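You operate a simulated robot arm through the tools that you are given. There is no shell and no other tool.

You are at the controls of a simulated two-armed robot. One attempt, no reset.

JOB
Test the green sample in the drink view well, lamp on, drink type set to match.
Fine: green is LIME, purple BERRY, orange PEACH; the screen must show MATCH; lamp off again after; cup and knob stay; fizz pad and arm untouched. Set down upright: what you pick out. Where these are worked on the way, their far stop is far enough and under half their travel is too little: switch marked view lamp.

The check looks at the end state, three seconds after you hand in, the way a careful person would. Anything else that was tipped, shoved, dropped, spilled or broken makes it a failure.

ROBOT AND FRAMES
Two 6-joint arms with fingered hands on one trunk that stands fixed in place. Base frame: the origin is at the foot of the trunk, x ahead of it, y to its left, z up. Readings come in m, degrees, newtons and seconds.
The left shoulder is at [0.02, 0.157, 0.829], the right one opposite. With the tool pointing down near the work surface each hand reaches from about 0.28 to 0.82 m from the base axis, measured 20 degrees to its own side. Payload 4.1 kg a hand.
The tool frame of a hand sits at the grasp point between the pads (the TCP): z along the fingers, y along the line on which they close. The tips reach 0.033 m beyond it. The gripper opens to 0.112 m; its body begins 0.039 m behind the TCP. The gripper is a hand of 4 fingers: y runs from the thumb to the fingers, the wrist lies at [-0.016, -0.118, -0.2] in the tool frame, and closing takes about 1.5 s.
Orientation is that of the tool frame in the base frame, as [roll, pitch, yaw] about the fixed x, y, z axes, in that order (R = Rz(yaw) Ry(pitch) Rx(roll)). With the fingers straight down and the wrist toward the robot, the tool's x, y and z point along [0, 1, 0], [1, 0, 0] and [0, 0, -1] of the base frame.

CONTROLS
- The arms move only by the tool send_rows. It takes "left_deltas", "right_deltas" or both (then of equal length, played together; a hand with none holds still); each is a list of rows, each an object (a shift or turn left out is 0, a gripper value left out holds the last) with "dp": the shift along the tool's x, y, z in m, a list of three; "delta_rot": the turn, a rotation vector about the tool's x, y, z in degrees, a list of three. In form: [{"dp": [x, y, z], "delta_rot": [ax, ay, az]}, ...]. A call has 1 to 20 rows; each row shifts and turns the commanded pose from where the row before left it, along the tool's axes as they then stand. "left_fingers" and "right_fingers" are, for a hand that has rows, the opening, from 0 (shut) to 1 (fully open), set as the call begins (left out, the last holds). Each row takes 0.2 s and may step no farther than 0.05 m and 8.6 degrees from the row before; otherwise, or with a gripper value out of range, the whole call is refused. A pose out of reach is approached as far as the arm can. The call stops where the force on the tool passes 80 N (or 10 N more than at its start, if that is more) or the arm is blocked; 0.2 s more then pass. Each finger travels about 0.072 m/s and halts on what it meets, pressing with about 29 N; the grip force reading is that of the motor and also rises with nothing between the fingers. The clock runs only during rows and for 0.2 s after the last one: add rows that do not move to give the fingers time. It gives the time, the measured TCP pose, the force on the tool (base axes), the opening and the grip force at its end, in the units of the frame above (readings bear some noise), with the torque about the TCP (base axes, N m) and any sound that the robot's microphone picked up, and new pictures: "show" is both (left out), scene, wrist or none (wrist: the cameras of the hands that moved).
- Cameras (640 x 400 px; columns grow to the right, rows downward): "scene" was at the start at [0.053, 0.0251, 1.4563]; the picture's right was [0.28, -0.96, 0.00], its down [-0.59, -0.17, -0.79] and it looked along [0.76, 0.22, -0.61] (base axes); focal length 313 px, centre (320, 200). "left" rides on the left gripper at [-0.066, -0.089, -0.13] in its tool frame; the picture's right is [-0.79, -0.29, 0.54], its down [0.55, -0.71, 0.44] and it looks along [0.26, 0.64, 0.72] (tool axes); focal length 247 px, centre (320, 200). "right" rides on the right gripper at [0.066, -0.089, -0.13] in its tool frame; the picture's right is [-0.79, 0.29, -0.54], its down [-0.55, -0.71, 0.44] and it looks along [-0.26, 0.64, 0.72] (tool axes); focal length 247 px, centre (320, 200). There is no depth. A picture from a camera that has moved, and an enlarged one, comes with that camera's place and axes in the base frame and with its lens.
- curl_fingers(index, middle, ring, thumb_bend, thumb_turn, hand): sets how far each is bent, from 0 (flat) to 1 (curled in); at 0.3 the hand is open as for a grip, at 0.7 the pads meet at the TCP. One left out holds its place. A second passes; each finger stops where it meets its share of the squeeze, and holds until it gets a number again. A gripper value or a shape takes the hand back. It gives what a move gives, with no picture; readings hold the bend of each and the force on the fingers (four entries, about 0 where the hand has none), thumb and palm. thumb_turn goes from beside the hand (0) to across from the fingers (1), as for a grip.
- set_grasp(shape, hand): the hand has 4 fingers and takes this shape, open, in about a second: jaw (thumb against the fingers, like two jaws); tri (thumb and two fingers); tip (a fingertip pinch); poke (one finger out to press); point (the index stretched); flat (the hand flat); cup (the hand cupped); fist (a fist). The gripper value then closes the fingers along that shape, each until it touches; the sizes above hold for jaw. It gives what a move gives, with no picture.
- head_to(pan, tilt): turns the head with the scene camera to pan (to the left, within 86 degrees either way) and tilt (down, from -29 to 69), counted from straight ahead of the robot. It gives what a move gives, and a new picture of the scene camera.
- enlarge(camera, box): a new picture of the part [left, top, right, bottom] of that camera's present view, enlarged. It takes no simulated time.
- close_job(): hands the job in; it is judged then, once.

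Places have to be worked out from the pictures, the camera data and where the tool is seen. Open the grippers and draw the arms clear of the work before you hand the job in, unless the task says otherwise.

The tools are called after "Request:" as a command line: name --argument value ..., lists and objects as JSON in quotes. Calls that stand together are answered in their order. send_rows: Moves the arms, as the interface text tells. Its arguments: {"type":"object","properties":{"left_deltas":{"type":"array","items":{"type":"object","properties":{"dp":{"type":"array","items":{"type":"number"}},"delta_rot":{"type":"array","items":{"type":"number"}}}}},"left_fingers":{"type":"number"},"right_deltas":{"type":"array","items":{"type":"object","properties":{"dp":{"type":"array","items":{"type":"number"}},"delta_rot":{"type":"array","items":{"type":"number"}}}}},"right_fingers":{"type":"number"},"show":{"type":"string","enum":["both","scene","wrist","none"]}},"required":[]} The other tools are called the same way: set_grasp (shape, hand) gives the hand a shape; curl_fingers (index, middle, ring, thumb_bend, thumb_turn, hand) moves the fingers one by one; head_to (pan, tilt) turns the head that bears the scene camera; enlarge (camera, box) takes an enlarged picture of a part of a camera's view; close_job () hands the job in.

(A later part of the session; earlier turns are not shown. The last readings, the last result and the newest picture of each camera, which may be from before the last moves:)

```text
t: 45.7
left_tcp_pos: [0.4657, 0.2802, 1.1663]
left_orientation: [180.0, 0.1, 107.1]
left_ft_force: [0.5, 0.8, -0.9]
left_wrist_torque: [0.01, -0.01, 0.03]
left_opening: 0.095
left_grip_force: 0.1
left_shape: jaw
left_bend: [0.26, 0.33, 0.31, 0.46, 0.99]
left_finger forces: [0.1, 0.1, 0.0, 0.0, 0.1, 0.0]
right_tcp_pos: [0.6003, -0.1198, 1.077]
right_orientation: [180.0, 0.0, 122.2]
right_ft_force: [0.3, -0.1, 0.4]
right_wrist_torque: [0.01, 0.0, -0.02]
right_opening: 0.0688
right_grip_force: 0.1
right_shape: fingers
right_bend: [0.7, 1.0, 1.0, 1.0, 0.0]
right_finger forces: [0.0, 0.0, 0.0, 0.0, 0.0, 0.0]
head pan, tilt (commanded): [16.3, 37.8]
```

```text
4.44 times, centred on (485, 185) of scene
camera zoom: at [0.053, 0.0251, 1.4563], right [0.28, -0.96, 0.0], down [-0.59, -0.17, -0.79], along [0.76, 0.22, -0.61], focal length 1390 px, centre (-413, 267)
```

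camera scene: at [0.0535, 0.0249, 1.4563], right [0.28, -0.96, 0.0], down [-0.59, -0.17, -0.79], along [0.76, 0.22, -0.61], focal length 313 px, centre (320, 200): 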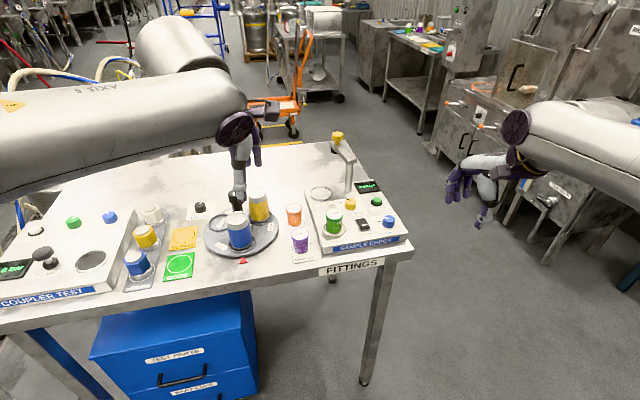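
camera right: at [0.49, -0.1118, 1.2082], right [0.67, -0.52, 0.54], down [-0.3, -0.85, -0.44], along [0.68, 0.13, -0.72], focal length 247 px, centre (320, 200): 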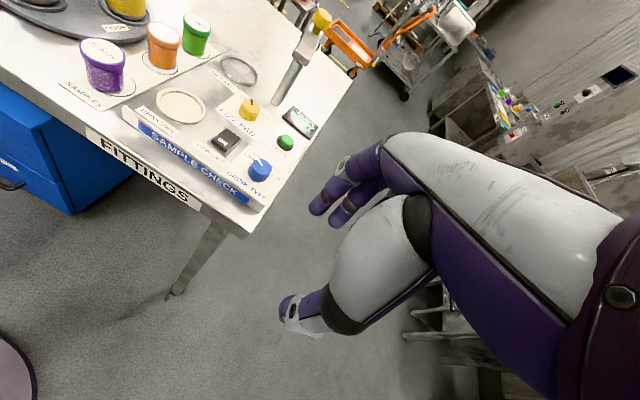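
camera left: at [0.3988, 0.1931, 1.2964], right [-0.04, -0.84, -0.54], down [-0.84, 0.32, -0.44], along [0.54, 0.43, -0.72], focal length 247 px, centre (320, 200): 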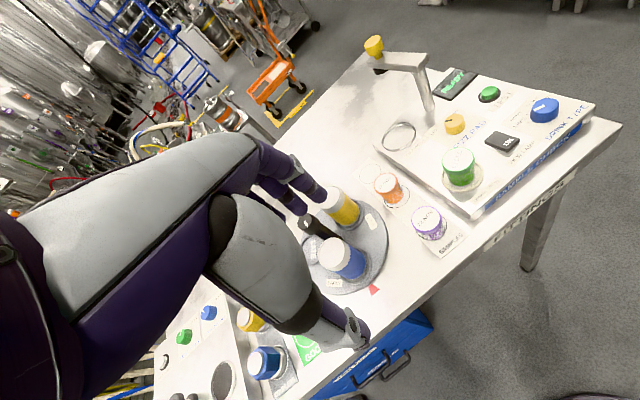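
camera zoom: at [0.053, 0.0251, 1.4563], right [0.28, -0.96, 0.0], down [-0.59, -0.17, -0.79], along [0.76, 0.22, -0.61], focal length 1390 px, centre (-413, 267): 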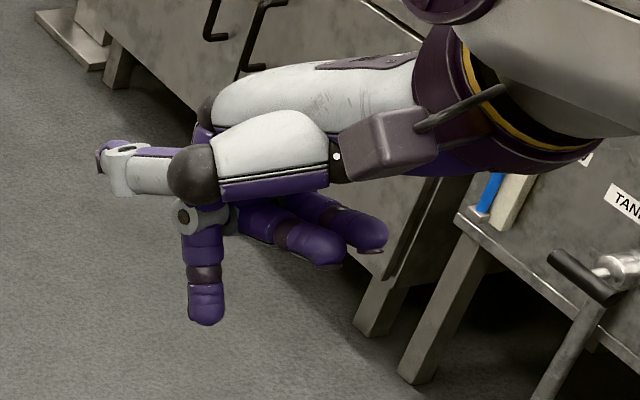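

The thumb is now beside the hand, well above the index tip. Rotate the right hand to yaw ≈95° and move it over the ON end of the rocker at a safe height.

Request:
send_rows --right_deltas '[{"delta_rot": [0, 0, 6.8]}, {"delta_rot": [0, 0, 6.8]}, {"delta_rot": [0, 0, 6.8]}, {"delta_rot": [0, 0, 6.8]}, {"dp": [0.032, 0.0134, 0.0133]}, {"dp": [0.032, 0.0134, 0.0133]}, {"dp": [0.032, 0.0134, 0.0133]}, {"dp": [0.032, 0.0134, 0.0133]}, {"dp": [0.032, 0.0134, 0.0133]}, {"dp": [0.032, 0.0134, 0.0133]}]' --show "both"

Request:
enlarge --camera "right" --box '[220, 140, 400, 300]'

Request:
enlarge --camera "left" --box '[420, 60, 600, 220]'

```text
t: 47.9
left_tcp_pos: [0.4659, 0.2806, 1.1671]
left_orientation: [-179.9, 0.1, 107.0]
left_ft_force: [0.1, 1.0, -0.4]
left_wrist_torque: [0.05, -0.01, 0.01]
left_opening: 0.095
left_grip_force: 0.1
left_shape: jaw
left_bend: [0.26, 0.33, 0.31, 0.46, 0.99]
left_finger forces: [0.1, 0.0, 0.0, 0.1, 0.0, 0.1]
right_tcp_pos: [0.6628, 0.0775, 0.9966]
right_orientation: [-179.9, -0.1, 95.2]
right_ft_force: [-1.4, 0.1, -0.4]
right_wrist_torque: [0.02, 0.0, 0.02]
right_opening: 0.0688
right_grip_force: 0.1
right_shape: fingers
right_bend: [0.7, 1.0, 1.0, 1.0, 0.0]
right_finger forces: [0.0, 0.1, 0.0, 0.0, 0.0, 0.0]
head pan, tilt (commanded): [16.3, 37.8]
camera scene: at [0.0527, 0.0247, 1.4563], right [0.28, -0.96, 0.0], down [-0.59, -0.17, -0.79], along [0.76, 0.22, -0.61], focal length 313 px, centre (320, 200)
camera right: at [0.5676, 0.1357, 1.1281], right [0.36, -0.76, 0.54], down [-0.66, -0.61, -0.44], along [0.66, -0.2, -0.72], focal length 247 px, centre (320, 200)
```

scene: 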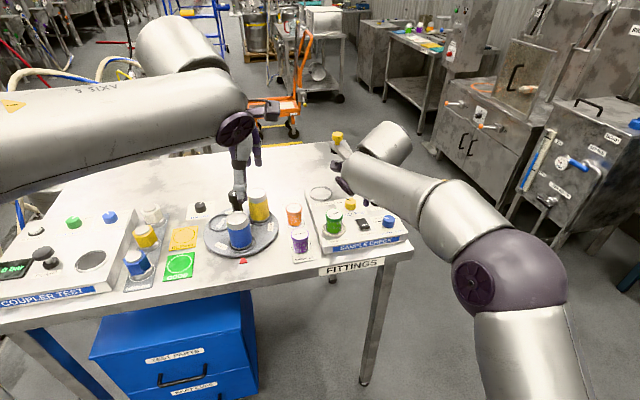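
right: 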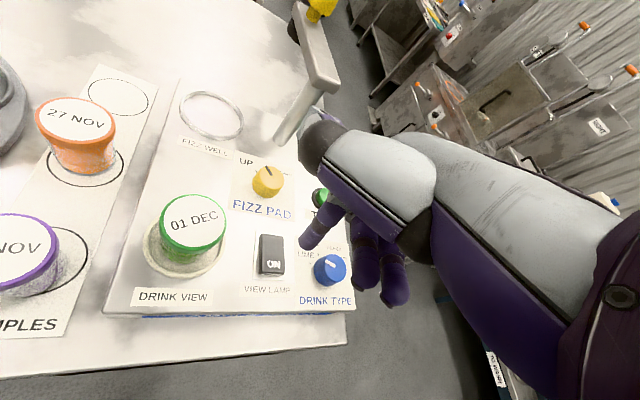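

```text
2.50 times, centred on (310, 220) of right
camera zoom: at [0.5676, 0.1357, 1.1281], right [0.36, -0.76, 0.54], down [-0.66, -0.61, -0.44], along [0.66, -0.2, -0.72], focal length 617 px, centre (345, 150)
```

zoom: 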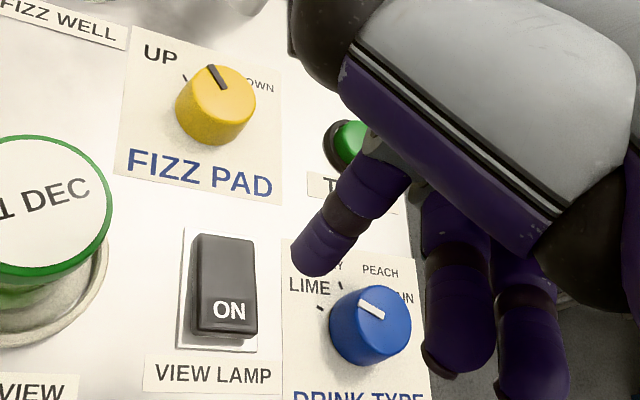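

```text
2.50 times, centred on (510, 140) of left
camera zoom: at [0.3985, 0.1927, 1.2966], right [-0.04, -0.84, -0.54], down [-0.84, 0.32, -0.44], along [0.54, 0.43, -0.72], focal length 617 px, centre (-155, 350)
```

zoom: 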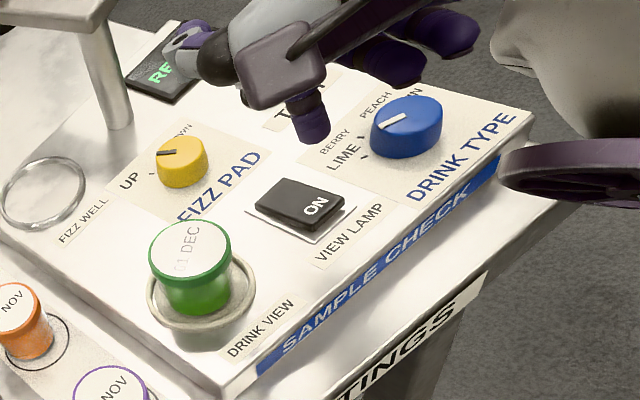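

The index tip sits almost exactly above the ON end. Descend most of the way, then approach in small steps watching force.

Request:
send_rows --right_deltas '[{"dp": [0, 0.001, 0.015]}, {"dp": [0, 0, 0.015]}, {"dp": [0, 0, 0.015]}, {"dp": [0, 0, 0.008]}]' --show "none"

Request:
enlarge --camera "right" --box '[240, 180, 360, 290]'

Request:
enlarge --camera "left" --box '[440, 80, 580, 200]'

```text
t: 48.9
left_tcp_pos: [0.4668, 0.2802, 1.1671]
left_orientation: [180.0, 0.1, 107.1]
left_ft_force: [0.2, -0.1, 0.4]
left_wrist_torque: [0.0, 0.03, -0.02]
left_opening: 0.095
left_grip_force: 0.1
left_shape: jaw
left_bend: [0.26, 0.33, 0.31, 0.46, 0.99]
left_finger forces: [0.1, 0.0, 0.1, 0.0, 0.0, 0.1]
right_tcp_pos: [0.6634, 0.0798, 0.9433]
right_orientation: [-180.0, 0.1, 95.1]
right_ft_force: [0.7, 0.0, 0.2]
right_wrist_torque: [0.02, -0.04, -0.02]
right_opening: 0.0687
right_grip_force: 0.1
right_shape: fingers
right_bend: [0.7, 1.0, 1.0, 1.0, 0.0]
right_finger forces: [0.0, 0.1, 0.0, 0.0, 0.0, 0.1]
head pan, tilt (commanded): [16.3, 37.8]
```

```text
3.64 times, centred on (300, 235) of right
camera zoom: at [0.5693, 0.1369, 1.0743], right [0.36, -0.76, 0.54], down [-0.66, -0.61, -0.44], along [0.66, -0.2, -0.72], focal length 898 px, centre (393, 73)
```

zoom: 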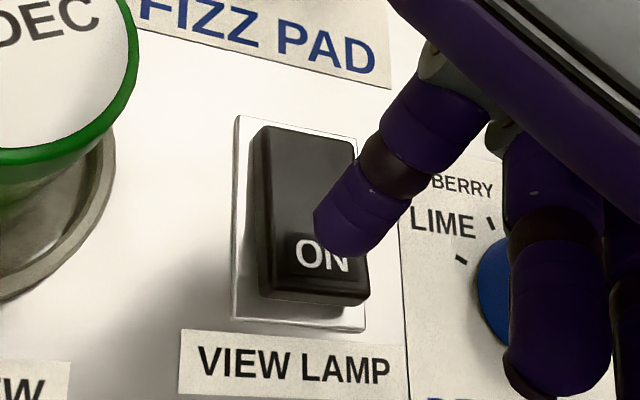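

```text
3.33 times, centred on (510, 140) of left
camera zoom: at [0.3987, 0.1931, 1.2965], right [-0.04, -0.84, -0.54], down [-0.84, 0.32, -0.44], along [0.54, 0.43, -0.72], focal length 823 px, centre (-313, 400)
```

zoom: 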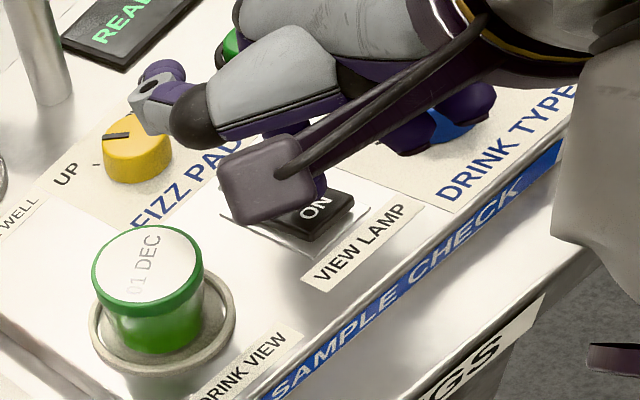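

The tip is over the ON marking with the other fingers clear of the blue knob. Continue down in 2–3 mm steps.

Request:
send_rows --right_deltas '[{"dp": [0, 0, 0.003]}, {"dp": [0, 0, 0.003]}, {"dp": [0, 0, 0.002]}]' --show "none"

Request:
send_rows --right_deltas '[{"dp": [0, 0, 0.002]}, {"dp": [0, 0, 0.002]}]' --show "none"

Request:
enlarge --camera "right" --box '[240, 180, 360, 290]'

```text
t: 49.7
left_tcp_pos: [0.4665, 0.2806, 1.1671]
left_orientation: [180.0, 0.1, 106.9]
left_ft_force: [0.7, -0.6, -0.1]
left_wrist_torque: [-0.01, -0.01, 0.02]
left_opening: 0.0948
left_grip_force: 0.0
left_shape: jaw
left_bend: [0.26, 0.33, 0.31, 0.46, 0.99]
left_finger forces: [0.1, 0.0, 0.1, 0.0, 0.0, 0.1]
right_tcp_pos: [0.6646, 0.0795, 0.936]
right_orientation: [180.0, 0.0, 95.1]
right_ft_force: [0.2, 0.1, -0.7]
right_wrist_torque: [-0.02, 0.0, 0.0]
right_opening: 0.0686
right_grip_force: 0.1
right_shape: fingers
right_bend: [0.7, 1.0, 1.0, 1.0, 0.0]
right_finger forces: [0.1, 0.0, 0.0, 0.0, 0.1, 0.0]
head pan, tilt (commanded): [16.3, 37.8]
```

```text
t: 50.3
left_tcp_pos: [0.4668, 0.2809, 1.166]
left_orientation: [179.9, 0.2, 106.9]
left_ft_force: [0.3, 0.5, -0.4]
left_wrist_torque: [0.02, -0.04, -0.03]
left_opening: 0.0949
left_grip_force: 0.0
left_shape: jaw
left_bend: [0.26, 0.33, 0.31, 0.46, 0.99]
left_finger forces: [0.0, 0.1, 0.1, 0.1, 0.1, 0.0]
right_tcp_pos: [0.6631, 0.0772, 0.9326]
right_orientation: [180.0, 0.0, 95.1]
right_ft_force: [-0.2, -0.5, 3.6]
right_wrist_torque: [-0.02, -0.02, 0.03]
right_opening: 0.069
right_grip_force: 1.1
right_shape: fingers
right_bend: [0.7, 1.0, 1.0, 1.0, 0.0]
right_finger forces: [2.7, 0.0, 0.0, 0.1, 0.1, 0.1]
head pan, tilt (commanded): [16.3, 37.8]
```

```text
3.64 times, centred on (300, 235) of right
camera zoom: at [0.5687, 0.1361, 1.0632], right [0.36, -0.76, 0.54], down [-0.66, -0.61, -0.44], along [0.66, -0.2, -0.72], focal length 898 px, centre (393, 73)
```

zoom: 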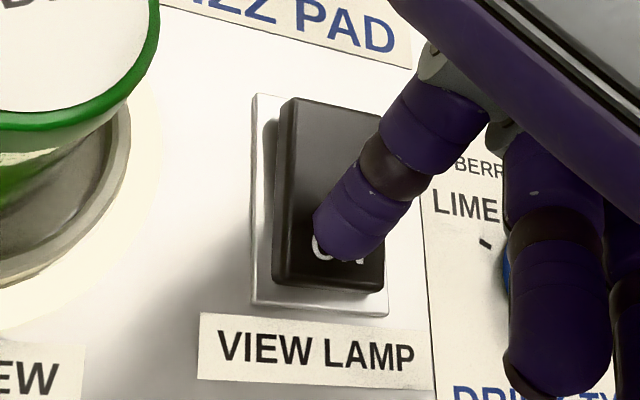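

Contact with the rocker (3.6 N), and a glow around the well seems to be starting. Keep pressing to its stop.

Request:
send_rows --right_deltas '[{"dp": [0, 0, 0.002]}, {"dp": [0, 0, 0.002]}, {}]' --show "none"

Request:
enlarge --camera "right" --box '[200, 140, 380, 300]'

Request:
enlarge --camera "left" --box '[400, 80, 580, 220]'

```text
t: 51.1
left_tcp_pos: [0.4663, 0.2816, 1.1652]
left_orientation: [180.0, 0.1, 107.0]
left_ft_force: [-0.9, 0.2, 0.3]
left_wrist_torque: [-0.03, -0.01, -0.01]
left_opening: 0.095
left_grip_force: 0.3
left_shape: jaw
left_bend: [0.26, 0.33, 0.31, 0.46, 0.99]
left_finger forces: [0.0, 0.0, 0.1, 0.0, 0.0, 0.0]
right_tcp_pos: [0.6631, 0.0796, 0.932]
right_orientation: [179.6, 0.0, 95.2]
right_ft_force: [5.1, -2.2, 20.9]
right_wrist_torque: [0.22, -0.32, -0.05]
right_opening: 0.0692
right_grip_force: 9.6
right_shape: fingers
right_bend: [0.71, 1.0, 1.0, 1.0, 0.0]
right_finger forces: [20.6, 0.1, 0.1, 0.1, 0.1, 0.1]
head pan, tilt (commanded): [16.3, 37.8]
```

```text
2.50 times, centred on (290, 220) of right
camera zoom: at [0.569, 0.1361, 1.062], right [0.35, -0.77, 0.54], down [-0.66, -0.61, -0.44], along [0.67, -0.2, -0.72], focal length 617 px, centre (395, 150)
```

zoom: 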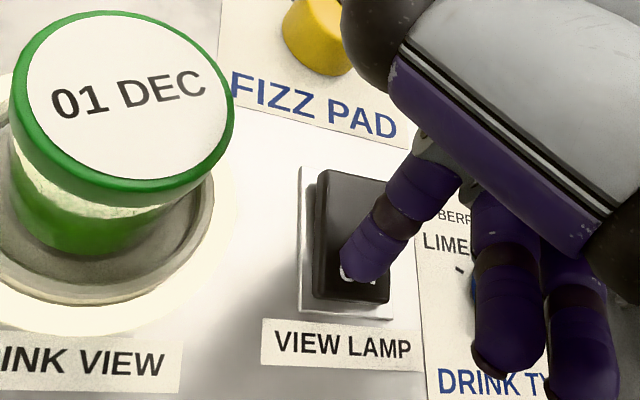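

```text
2.86 times, centred on (490, 150) of left
camera zoom: at [0.3983, 0.193, 1.2966], right [-0.04, -0.84, -0.54], down [-0.84, 0.32, -0.44], along [0.54, 0.43, -0.72], focal length 706 px, centre (-166, 343)
```

zoom: 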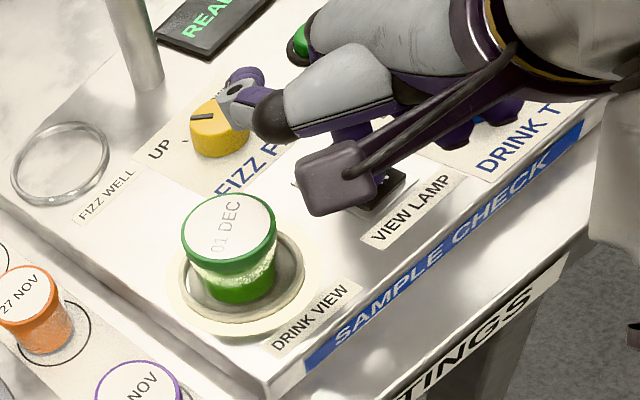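

The force rose to 21 N at the stop and the well now glows: the lamp is on. Lift the finger clear and check the rocker and glow.

Request:
send_rows --right_deltas '[{"dp": [0, 0, -0.01]}, {"dp": [0, 0, -0.015]}, {"dp": [0, 0, -0.02]}, {"dp": [0, -0.01, -0.02]}]' --show "both"

Request:
enlarge --camera "right" --box '[160, 120, 380, 300]'

Request:
enlarge --camera "left" --box '[400, 60, 580, 220]'

```text
t: 52.1
left_tcp_pos: [0.4662, 0.2797, 1.1656]
left_orientation: [180.0, 0.1, 107.0]
left_ft_force: [-0.1, 0.1, -0.3]
left_wrist_torque: [0.01, 0.0, -0.03]
left_opening: 0.095
left_grip_force: 0.1
left_shape: jaw
left_bend: [0.26, 0.33, 0.31, 0.46, 0.99]
left_finger forces: [0.0, 0.0, 0.1, 0.1, 0.0, 0.0]
right_tcp_pos: [0.6549, 0.0741, 0.9946]
right_orientation: [-179.9, 0.0, 95.1]
right_ft_force: [-0.2, 0.6, 0.9]
right_wrist_torque: [0.02, 0.01, -0.01]
right_opening: 0.0688
right_grip_force: 0.1
right_shape: fingers
right_bend: [0.7, 1.0, 1.0, 1.0, 0.0]
right_finger forces: [0.0, 0.1, 0.0, 0.0, 0.0, 0.0]
head pan, tilt (commanded): [16.3, 37.8]
camera scene: at [0.0532, 0.0252, 1.4563], right [0.28, -0.96, 0.0], down [-0.59, -0.17, -0.79], along [0.76, 0.22, -0.61], focal length 313 px, centre (320, 200)
camera right: at [0.5601, 0.1332, 1.1246], right [0.36, -0.76, 0.54], down [-0.66, -0.61, -0.43], along [0.66, -0.2, -0.72], focal length 247 px, centre (320, 200)
```

scene: 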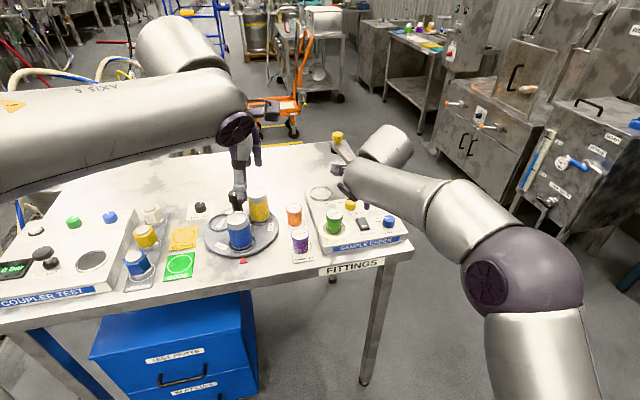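
right: 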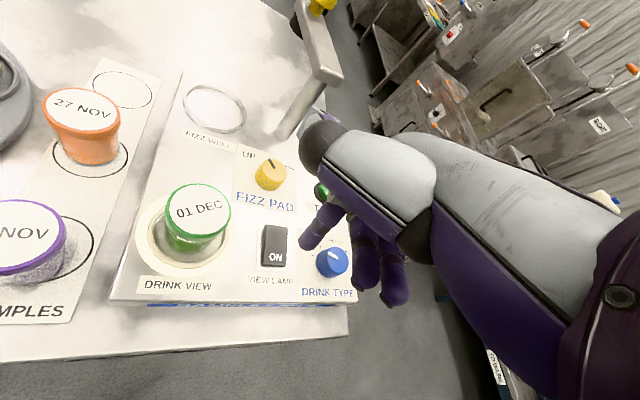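

```text
2.22 times, centred on (270, 210) of right
camera zoom: at [0.5601, 0.1332, 1.1246], right [0.36, -0.76, 0.54], down [-0.66, -0.61, -0.43], along [0.66, -0.2, -0.72], focal length 549 px, centre (431, 178)
```

zoom: 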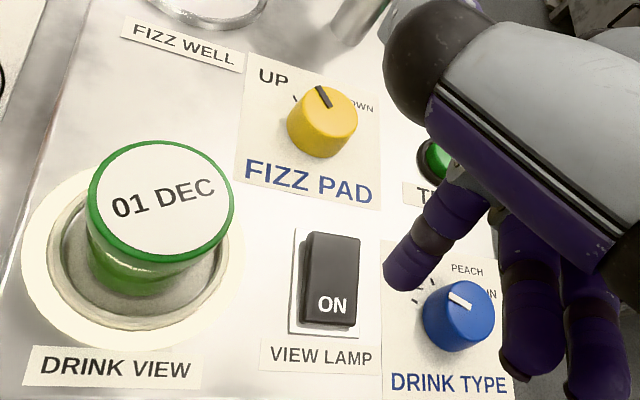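

```text
2.50 times, centred on (490, 140) of left
camera zoom: at [0.3989, 0.1932, 1.2964], right [-0.04, -0.84, -0.54], down [-0.84, 0.32, -0.44], along [0.54, 0.43, -0.72], focal length 617 px, centre (-105, 350)
```

zoom: 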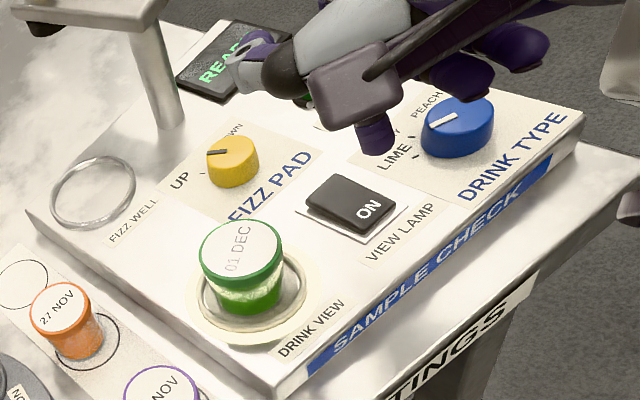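

The lamp is clearly on (lit ring round the cup, rocker tilted to ON). For TEST, at about [0.790, 0.068, 0.898], I'll tuck the thumb behind the index to keep it away from the fizz post, and tilt the hand forward for reach.

Request:
curl_fingers --hand "right" --thumb_turn 1.0 --thumb_bend 1.0 --index 0.7

Request:
send_rows --right_deltas '[{"delta_rot": [-7.5, 0, 0]}, {"delta_rot": [-7.5, 0, 0]}, {"dp": [-0.0053, 0.0259, 0.0165]}, {"dp": [-0.0053, 0.0259, 0.0165]}]' --show "both"

Request:
enlarge --camera "right" --box '[180, 120, 400, 300]'

Request:
enlarge --camera "left" --box '[380, 40, 600, 220]'

```text
t: 53.1
left_tcp_pos: [0.4673, 0.2797, 1.1666]
left_orientation: [-179.9, 0.1, 107.0]
left_ft_force: [-0.3, -0.6, 0.9]
left_wrist_torque: [-0.02, -0.03, 0.01]
left_opening: 0.0949
left_grip_force: 0.1
left_shape: jaw
left_bend: [0.26, 0.33, 0.31, 0.46, 0.99]
left_finger forces: [0.1, 0.1, 0.0, 0.0, 0.1, 0.0]
right_tcp_pos: [0.6539, 0.0752, 0.995]
right_orientation: [180.0, 0.0, 95.2]
right_ft_force: [0.1, 0.6, -0.1]
right_wrist_torque: [-0.02, -0.01, -0.03]
right_opening: 0.0373
right_grip_force: 0.0
right_shape: fingers
right_bend: [0.7, 1.0, 1.0, 0.99, 0.93]
right_finger forces: [0.0, 0.0, 0.0, 0.0, 0.0, 0.0]
head pan, tilt (commanded): [16.3, 37.8]
```

```text
t: 54.1
left_tcp_pos: [0.4665, 0.2807, 1.1671]
left_orientation: [-180.0, 0.2, 107.0]
left_ft_force: [0.1, 0.9, 0.4]
left_wrist_torque: [-0.02, -0.03, -0.01]
left_opening: 0.095
left_grip_force: 0.0
left_shape: jaw
left_bend: [0.26, 0.33, 0.31, 0.46, 0.99]
left_finger forces: [0.0, 0.1, 0.1, 0.0, 0.1, 0.0]
right_tcp_pos: [0.7129, 0.0721, 0.9755]
right_orientation: [164.9, -0.1, 95.2]
right_ft_force: [-0.1, -1.0, 0.3]
right_wrist_torque: [0.02, -0.02, 0.02]
right_opening: 0.0374
right_grip_force: 0.0
right_shape: fingers
right_bend: [0.7, 1.0, 1.0, 0.99, 0.93]
right_finger forces: [0.1, 0.0, 0.0, 0.1, 0.1, 0.1]
head pan, tilt (commanded): [16.3, 37.8]
camera scene: at [0.0526, 0.025, 1.4563], right [0.28, -0.96, 0.0], down [-0.59, -0.17, -0.79], along [0.76, 0.22, -0.61], focal length 313 px, centre (320, 200)
camera right: at [0.5882, 0.1266, 1.0779], right [0.21, -0.78, 0.59], down [-0.52, -0.6, -0.61], along [0.83, -0.18, -0.53], focal length 247 px, centre (320, 200)
```

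scene: 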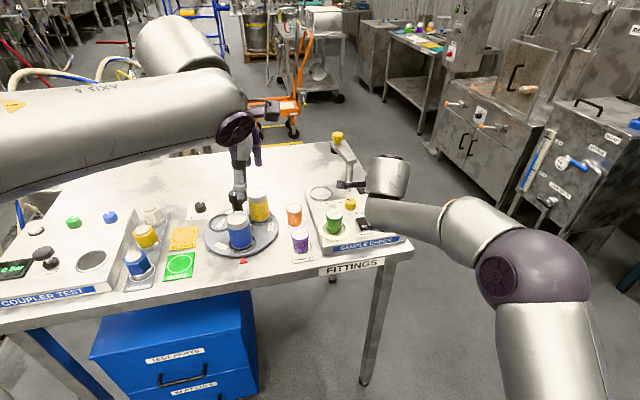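
right: 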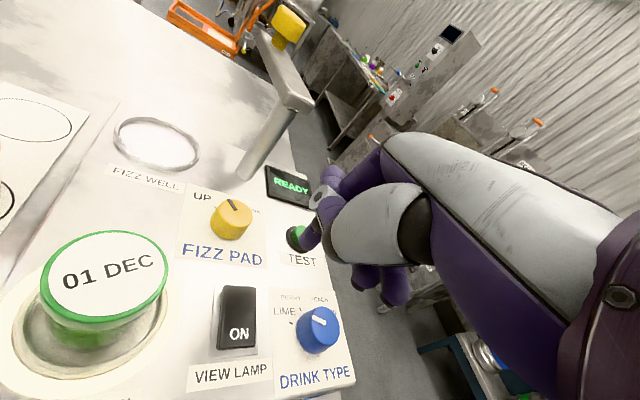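

```text
2.22 times, centred on (290, 210) of right
camera zoom: at [0.5882, 0.1266, 1.0779], right [0.21, -0.78, 0.59], down [-0.52, -0.6, -0.61], along [0.83, -0.18, -0.53], focal length 549 px, centre (387, 178)
```

zoom: 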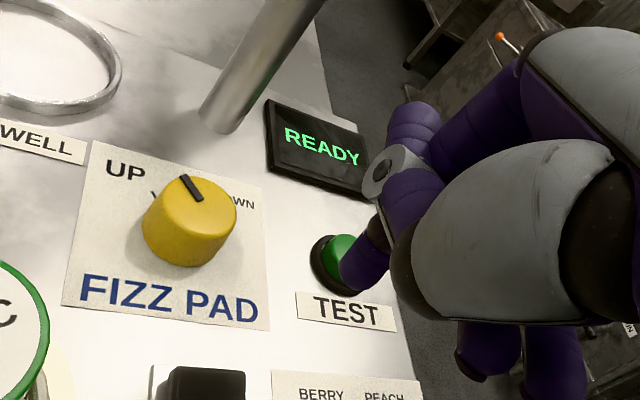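

```text
2.22 times, centred on (490, 130) of left
camera zoom: at [0.3984, 0.1931, 1.2966], right [-0.04, -0.84, -0.54], down [-0.84, 0.32, -0.44], along [0.54, 0.43, -0.72], focal length 549 px, centre (-58, 356)
```

zoom: 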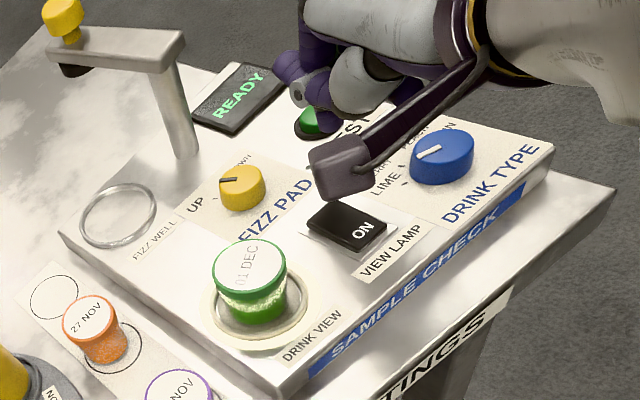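

I'll zoom in closer to see the index tip, thumb and the TEST button before approaching.

Request:
enlarge --camera "right" --box '[270, 160, 390, 280]'

Request:
enlarge --camera "left" --box '[440, 60, 560, 140]'

Request:
enlarge --camera "scene" --box '[330, 140, 430, 230]'

```text
3.33 times, centred on (330, 220) of right
camera zoom: at [0.5882, 0.1266, 1.0779], right [0.21, -0.78, 0.59], down [-0.52, -0.6, -0.61], along [0.83, -0.18, -0.53], focal length 823 px, centre (287, 133)
```

zoom: 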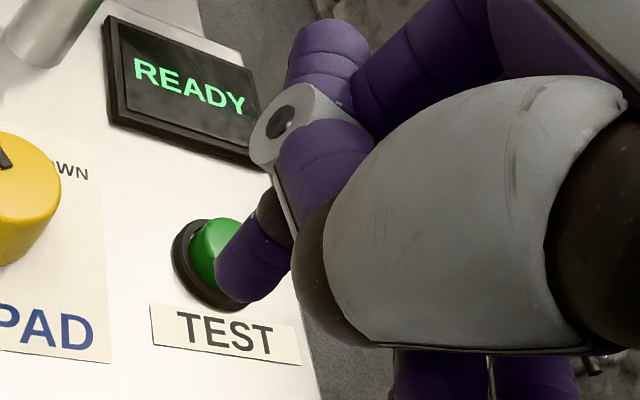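

```text
5.00 times, centred on (500, 100) of left
camera zoom: at [0.3984, 0.1931, 1.2966], right [-0.04, -0.84, -0.54], down [-0.84, 0.32, -0.44], along [0.54, 0.43, -0.72], focal length 1235 px, centre (-580, 700)
```

zoom: 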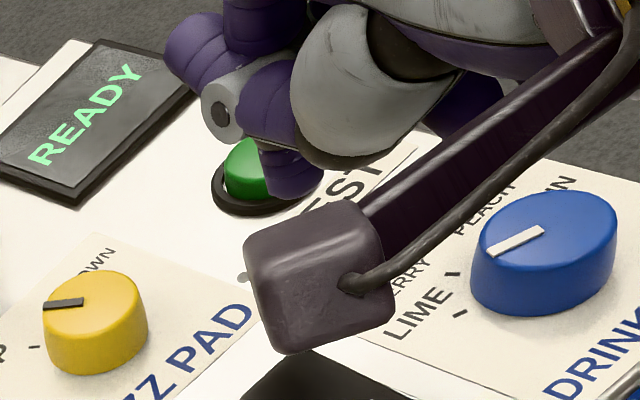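

```text
4.44 times, centred on (380, 185) of scene
camera zoom: at [0.0526, 0.025, 1.4563], right [0.28, -0.96, 0.0], down [-0.59, -0.17, -0.79], along [0.76, 0.22, -0.61], focal length 1390 px, centre (53, 267)
```

zoom: 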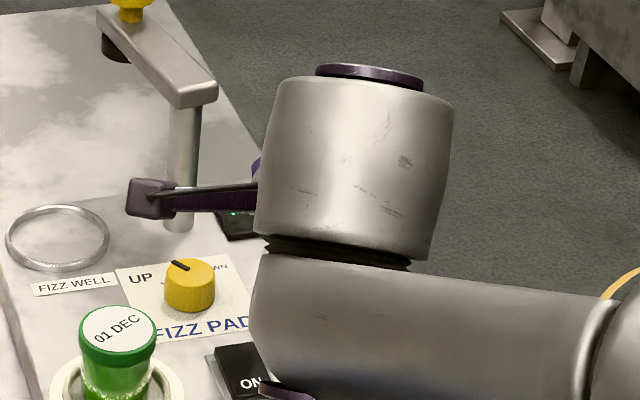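

The index tip is the lowest point and the thumb is ~7 cm higher; both clear the post. Move the tip over the TEST button at about 3 cm above it.

Request:
send_rows --right_deltas '[{"dp": [-0.0047, 0.0179, 0.0102]}, {"dp": [-0.0047, 0.0179, 0.0102]}, {"dp": [-0.0047, 0.0179, 0.0102]}]' --show "wrist"

Request:
enlarge --camera "right" --box '[240, 160, 400, 300]'

Request:
enlarge --camera "left" --box '[440, 40, 580, 140]'

```text
t: 54.9
left_tcp_pos: [0.4672, 0.2798, 1.1666]
left_orientation: [-179.9, 0.1, 107.1]
left_ft_force: [-0.6, -0.2, -0.8]
left_wrist_torque: [0.01, -0.03, 0.01]
left_opening: 0.0949
left_grip_force: 0.0
left_shape: jaw
left_bend: [0.26, 0.33, 0.31, 0.46, 0.99]
left_finger forces: [0.0, 0.1, 0.0, 0.1, 0.1, 0.0]
right_tcp_pos: [0.774, 0.0648, 0.9603]
right_orientation: [165.0, 0.0, 95.0]
right_ft_force: [0.2, -0.2, 0.1]
right_wrist_torque: [0.01, 0.0, 0.03]
right_opening: 0.0371
right_grip_force: 0.2
right_shape: fingers
right_bend: [0.7, 1.0, 1.0, 0.99, 0.93]
right_finger forces: [0.0, 0.1, 0.1, 0.0, 0.1, 0.0]
head pan, tilt (commanded): [16.3, 37.8]
camera right: at [0.649, 0.1182, 1.0623], right [0.21, -0.78, 0.59], down [-0.52, -0.6, -0.61], along [0.83, -0.18, -0.53], focal length 247 px, centre (320, 200)
```

right: 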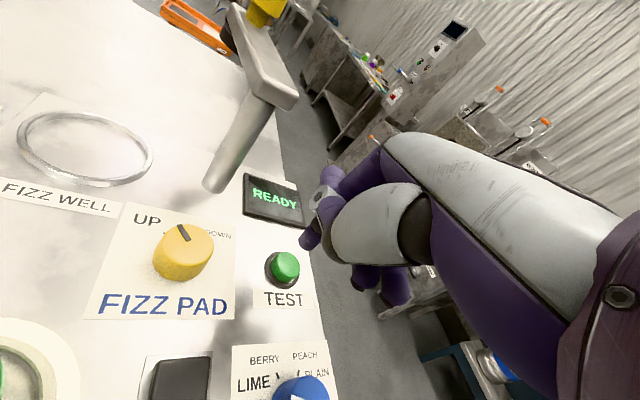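

```text
2.86 times, centred on (320, 230) of right
camera zoom: at [0.649, 0.1182, 1.0623], right [0.21, -0.78, 0.59], down [-0.52, -0.6, -0.61], along [0.83, -0.18, -0.53], focal length 706 px, centre (320, 114)
```

zoom: 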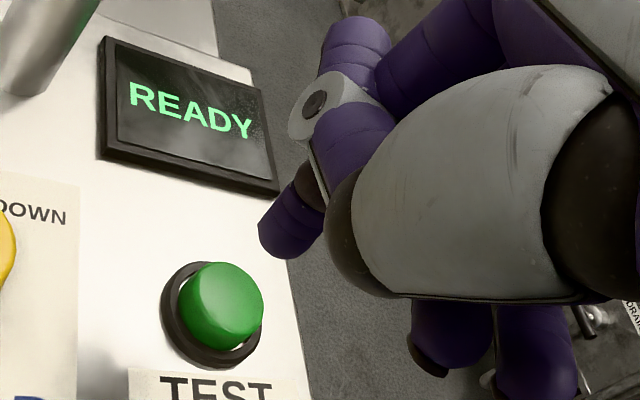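

```text
4.00 times, centred on (510, 90) of left
camera zoom: at [0.3985, 0.193, 1.2966], right [-0.04, -0.84, -0.54], down [-0.84, 0.32, -0.44], along [0.54, 0.43, -0.72], focal length 988 px, centre (-440, 640)
```

zoom: 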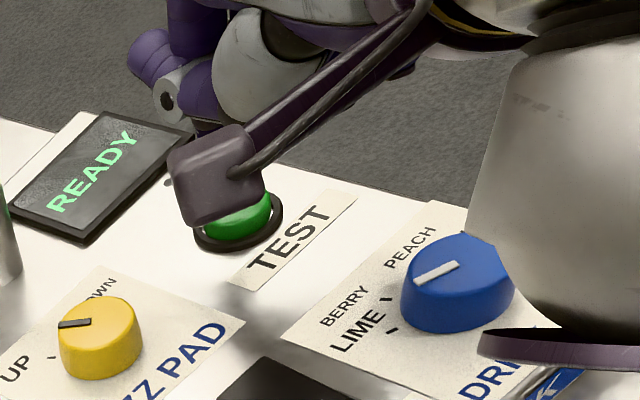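

The tip is about 3 mm off in y; correct it and lower vertically (in tilted tool axes) to just above the button.

Request:
send_rows --right_deltas '[{"dp": [-0.003, 0, 0]}, {"dp": [0, -0.00207, 0.00773]}, {"dp": [0, -0.00207, 0.00773]}, {"dp": [0, -0.00207, 0.00773]}]' --show "none"

Request:
enlarge --camera "right" --box '[240, 160, 400, 300]'

Request:
enlarge --camera "left" --box '[440, 40, 580, 140]'

```text
t: 55.9
left_tcp_pos: [0.4674, 0.2806, 1.1666]
left_orientation: [180.0, 0.1, 106.9]
left_ft_force: [0.5, 0.2, 0.2]
left_wrist_torque: [-0.01, 0.04, -0.01]
left_opening: 0.0949
left_grip_force: 0.1
left_shape: jaw
left_bend: [0.26, 0.33, 0.31, 0.46, 0.99]
left_finger forces: [0.0, 0.0, 0.0, 0.1, 0.0, 0.0]
right_tcp_pos: [0.774, 0.0605, 0.9359]
right_orientation: [165.1, -0.1, 95.1]
right_ft_force: [0.1, 0.1, 0.2]
right_wrist_torque: [0.03, -0.04, 0.03]
right_opening: 0.0373
right_grip_force: 0.2
right_shape: fingers
right_bend: [0.7, 1.0, 1.0, 0.99, 0.93]
right_finger forces: [0.0, 0.0, 0.0, 0.0, 0.0, 0.0]
head pan, tilt (commanded): [16.3, 37.8]
```

```text
2.86 times, centred on (320, 230) of right
camera zoom: at [0.6487, 0.1156, 1.039], right [0.21, -0.78, 0.59], down [-0.52, -0.6, -0.6], along [0.83, -0.18, -0.53], focal length 706 px, centre (320, 114)
```

zoom: 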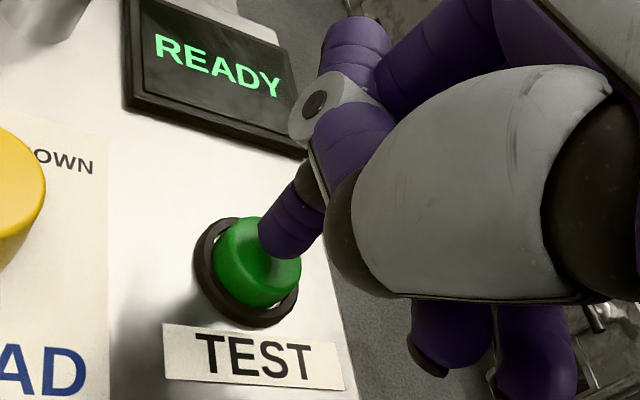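

```text
4.00 times, centred on (510, 90) of left
camera zoom: at [0.3987, 0.1931, 1.2965], right [-0.04, -0.84, -0.54], down [-0.84, 0.32, -0.44], along [0.54, 0.43, -0.72], focal length 988 px, centre (-440, 640)
```

zoom: 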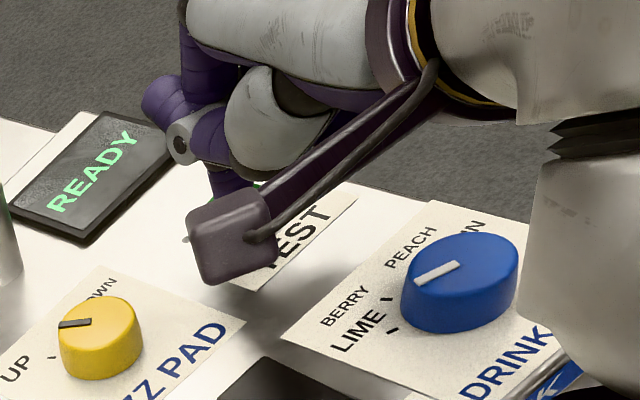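

Aligned: tip ~6 mm above the cap centre. Press down in small steps and watch force, sound and the screen.

Request:
send_rows --right_deltas '[{"dp": [0, -0.00078, 0.0029]}, {"dp": [0, -0.00052, 0.00193]}, {"dp": [0, -0.00052, 0.00193]}]' --show "none"

Request:
enlarge --camera "left" --box '[440, 40, 580, 140]'

Request:
enlarge --camera "right" --box '[240, 160, 400, 300]'

```text
t: 56.7
left_tcp_pos: [0.4672, 0.2803, 1.1657]
left_orientation: [-179.9, 0.0, 107.0]
left_ft_force: [-0.4, 0.3, -0.1]
left_wrist_torque: [0.0, 0.02, 0.02]
left_opening: 0.0947
left_grip_force: 0.1
left_shape: jaw
left_bend: [0.26, 0.33, 0.31, 0.46, 0.99]
left_finger forces: [0.1, 0.0, 0.1, 0.0, 0.0, 0.1]
right_tcp_pos: [0.7743, 0.0599, 0.9305]
right_orientation: [165.0, -0.1, 95.2]
right_ft_force: [0.4, 1.2, 2.1]
right_wrist_torque: [0.09, -0.03, 0.01]
right_opening: 0.0373
right_grip_force: 1.2
right_shape: fingers
right_bend: [0.7, 1.0, 1.0, 0.99, 0.93]
right_finger forces: [2.1, 0.0, 0.0, 0.1, 0.0, 0.0]
head pan, tilt (commanded): [16.3, 37.8]
heard: click
```

```text
4.00 times, centred on (510, 90) of left
camera zoom: at [0.3986, 0.1932, 1.2965], right [-0.04, -0.84, -0.54], down [-0.84, 0.32, -0.44], along [0.54, 0.43, -0.72], focal length 988 px, centre (-440, 640)
```

zoom: 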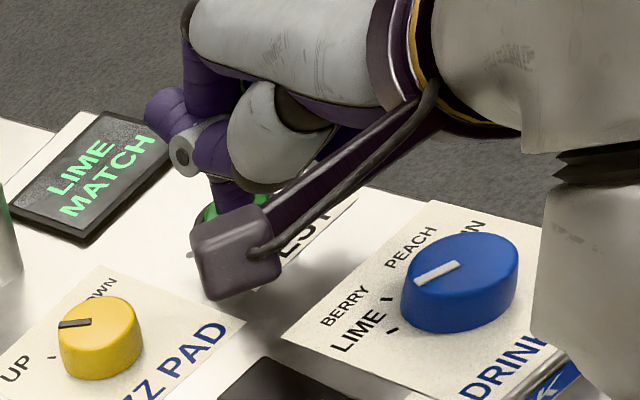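

```text
2.86 times, centred on (320, 230) of right
camera zoom: at [0.6485, 0.1152, 1.0327], right [0.21, -0.78, 0.59], down [-0.52, -0.6, -0.61], along [0.83, -0.18, -0.53], focal length 706 px, centre (320, 114)
```

zoom: 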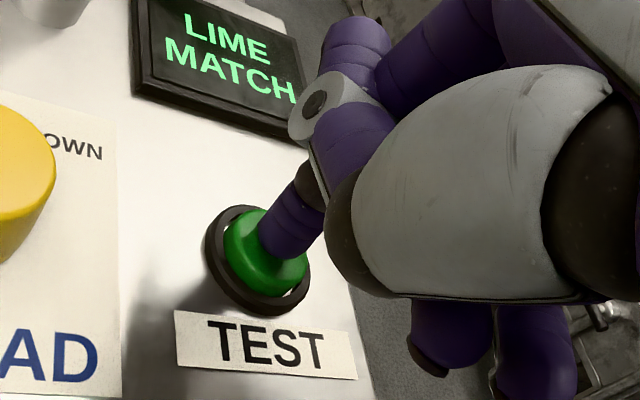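

The screen shows LIME MATCH with a click. Retract the finger straight up, back off, and un-tilt the hand.

Request:
send_rows --right_deltas '[{"dp": [0, 0.003, -0.0113]}, {"dp": [0, 0.003, -0.0113]}, {"dp": [0, 0.003, -0.0113]}, {"dp": [0.0047, -0.0179, -0.0102]}, {"dp": [0.0047, -0.0179, -0.0102]}, {"dp": [0.0047, -0.0179, -0.0102]}, {"dp": [0.0053, -0.0259, -0.0165]}, {"delta_rot": [7.5, 0, 0]}, {"delta_rot": [7.5, 0, 0]}]' --show "both"

Request:
curl_fingers --hand "right" --thumb_turn 0.0 --thumb_bend 1.0

Request:
enlarge --camera "right" --box '[160, 120, 400, 320]'

Request:
enlarge --camera "left" --box '[400, 40, 600, 220]'

```text
t: 58.7
left_tcp_pos: [0.4663, 0.2799, 1.1667]
left_orientation: [-179.9, 0.2, 106.9]
left_ft_force: [-0.1, 0.3, -0.3]
left_wrist_torque: [-0.03, -0.02, -0.03]
left_opening: 0.095
left_grip_force: 0.0
left_shape: jaw
left_bend: [0.26, 0.33, 0.31, 0.46, 0.99]
left_finger forces: [0.0, 0.1, 0.0, 0.0, 0.0, 0.1]
right_tcp_pos: [0.6839, 0.0722, 0.9897]
right_orientation: [-179.9, 0.0, 95.1]
right_ft_force: [0.3, -0.7, -0.2]
right_wrist_torque: [0.02, -0.04, -0.02]
right_opening: 0.0371
right_grip_force: 0.0
right_shape: fingers
right_bend: [0.7, 1.0, 1.0, 0.99, 0.93]
right_finger forces: [0.0, 0.0, 0.1, 0.0, 0.1, 0.0]
head pan, tilt (commanded): [16.3, 37.8]
camera scene: at [0.0527, 0.0249, 1.4563], right [0.28, -0.96, 0.0], down [-0.59, -0.17, -0.79], along [0.76, 0.22, -0.61], focal length 313 px, centre (320, 200)
camera right: at [0.5894, 0.1288, 1.1206], right [0.36, -0.76, 0.54], down [-0.66, -0.61, -0.44], along [0.66, -0.2, -0.72], focal length 247 px, centre (320, 200)
```

scene: 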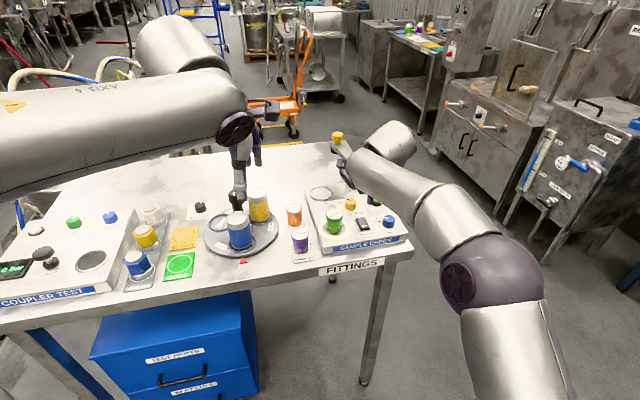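
right: 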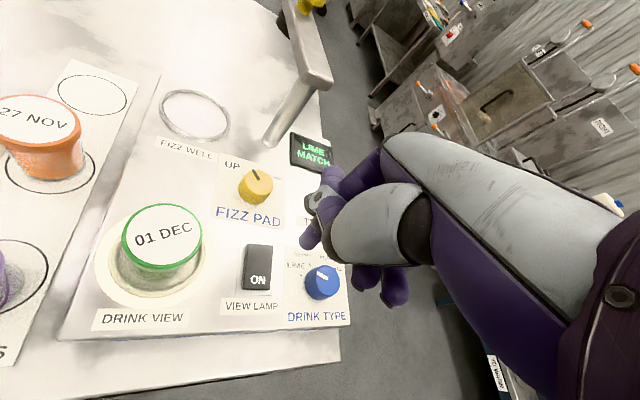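

```text
t: 59.7
left_tcp_pos: [0.467, 0.2814, 1.1663]
left_orientation: [-180.0, 0.1, 107.0]
left_ft_force: [-0.5, -1.0, -1.1]
left_wrist_torque: [-0.01, 0.0, 0.03]
left_opening: 0.095
left_grip_force: 0.0
left_shape: jaw
left_bend: [0.26, 0.33, 0.31, 0.46, 0.99]
left_finger forces: [0.1, 0.0, 0.0, 0.0, 0.1, 0.1]
right_tcp_pos: [0.6835, 0.0719, 0.9893]
right_orientation: [-180.0, 0.0, 95.1]
right_ft_force: [-0.4, 0.1, -0.2]
right_wrist_torque: [0.0, -0.02, 0.01]
right_opening: 0.0689
right_grip_force: 0.0
right_shape: fingers
right_bend: [0.7, 1.0, 1.0, 1.0, 0.0]
right_finger forces: [0.1, 0.1, 0.0, 0.0, 0.0, 0.0]
head pan, tilt (commanded): [16.3, 37.8]
```

```text
2.00 times, centred on (280, 220) of right
camera zoom: at [0.5897, 0.129, 1.1201], right [0.36, -0.76, 0.54], down [-0.66, -0.61, -0.44], along [0.66, -0.2, -0.72], focal length 494 px, centre (400, 160)
```

zoom: 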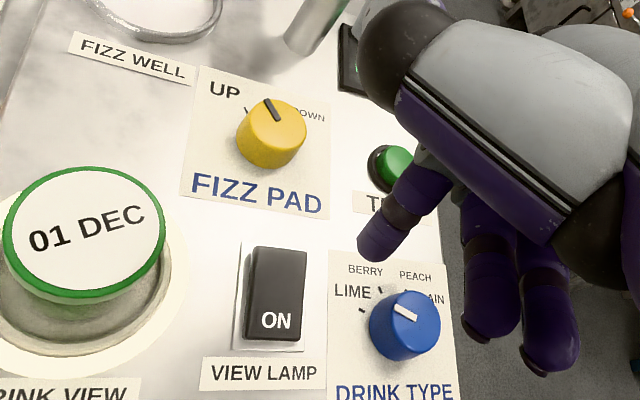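

```text
2.22 times, centred on (500, 130) of left
camera zoom: at [0.3987, 0.1931, 1.2965], right [-0.04, -0.84, -0.54], down [-0.84, 0.32, -0.44], along [0.54, 0.43, -0.72], focal length 549 px, centre (-80, 356)
```

zoom: 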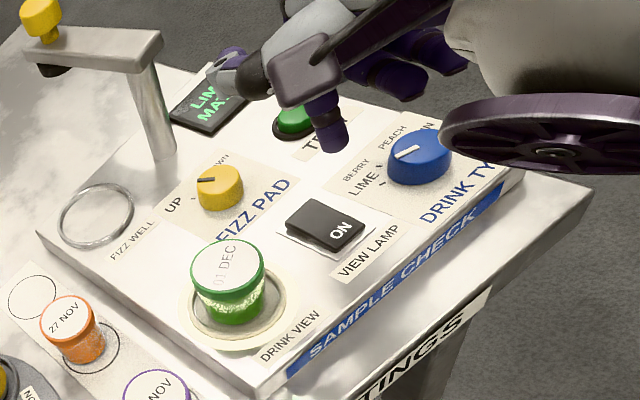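

LIME MATCH remains displayed. Now press the far (OFF) end of the rocker at about [0.694, 0.096]: move over it and descend most of the way.

Request:
send_rows --right_deltas '[{"dp": [0.0096, 0.0024, 0]}, {"dp": [0.0096, 0.0024, 0]}, {"dp": [0, 0, 0.015]}, {"dp": [0, 0, 0.015]}, {"dp": [0, 0, 0.014]}]' --show "none"

Request:
enlarge --camera "right" --box '[200, 140, 380, 300]'

Request:
enlarge --camera "left" --box '[400, 60, 580, 220]'

```text
t: 60.9
left_tcp_pos: [0.4663, 0.2799, 1.1673]
left_orientation: [-179.9, 0.1, 106.9]
left_ft_force: [-0.3, 0.7, -0.3]
left_wrist_torque: [0.03, -0.03, -0.01]
left_opening: 0.0949
left_grip_force: 0.0
left_shape: jaw
left_bend: [0.26, 0.33, 0.31, 0.46, 0.99]
left_finger forces: [0.1, 0.0, 0.0, 0.0, 0.0, 0.0]
right_tcp_pos: [0.6869, 0.0912, 0.9443]
right_orientation: [-180.0, 0.0, 95.1]
right_ft_force: [0.0, 0.7, -0.2]
right_wrist_torque: [0.02, -0.01, 0.02]
right_opening: 0.069
right_grip_force: 0.0
right_shape: fingers
right_bend: [0.7, 1.0, 1.0, 1.0, 0.0]
right_finger forces: [0.0, 0.0, 0.1, 0.0, 0.0, 0.1]
head pan, tilt (commanded): [16.3, 37.8]
```

```text
2.50 times, centred on (290, 220) of right
camera zoom: at [0.5916, 0.149, 1.0757], right [0.36, -0.76, 0.54], down [-0.66, -0.61, -0.44], along [0.66, -0.2, -0.72], focal length 617 px, centre (395, 150)
```

zoom: 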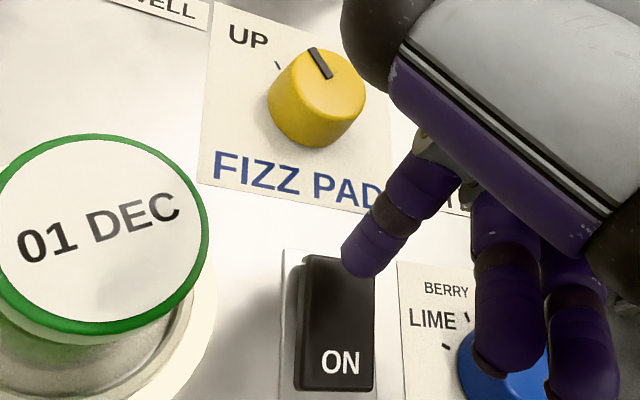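

```text
2.50 times, centred on (490, 140) of left
camera zoom: at [0.3987, 0.1931, 1.2965], right [-0.04, -0.84, -0.54], down [-0.84, 0.32, -0.44], along [0.54, 0.43, -0.72], focal length 617 px, centre (-105, 350)
```

zoom: 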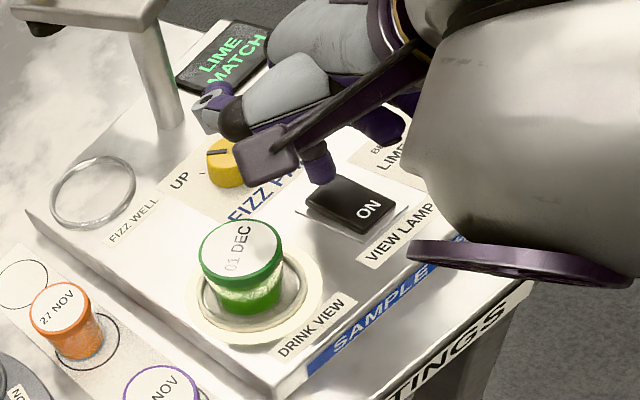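

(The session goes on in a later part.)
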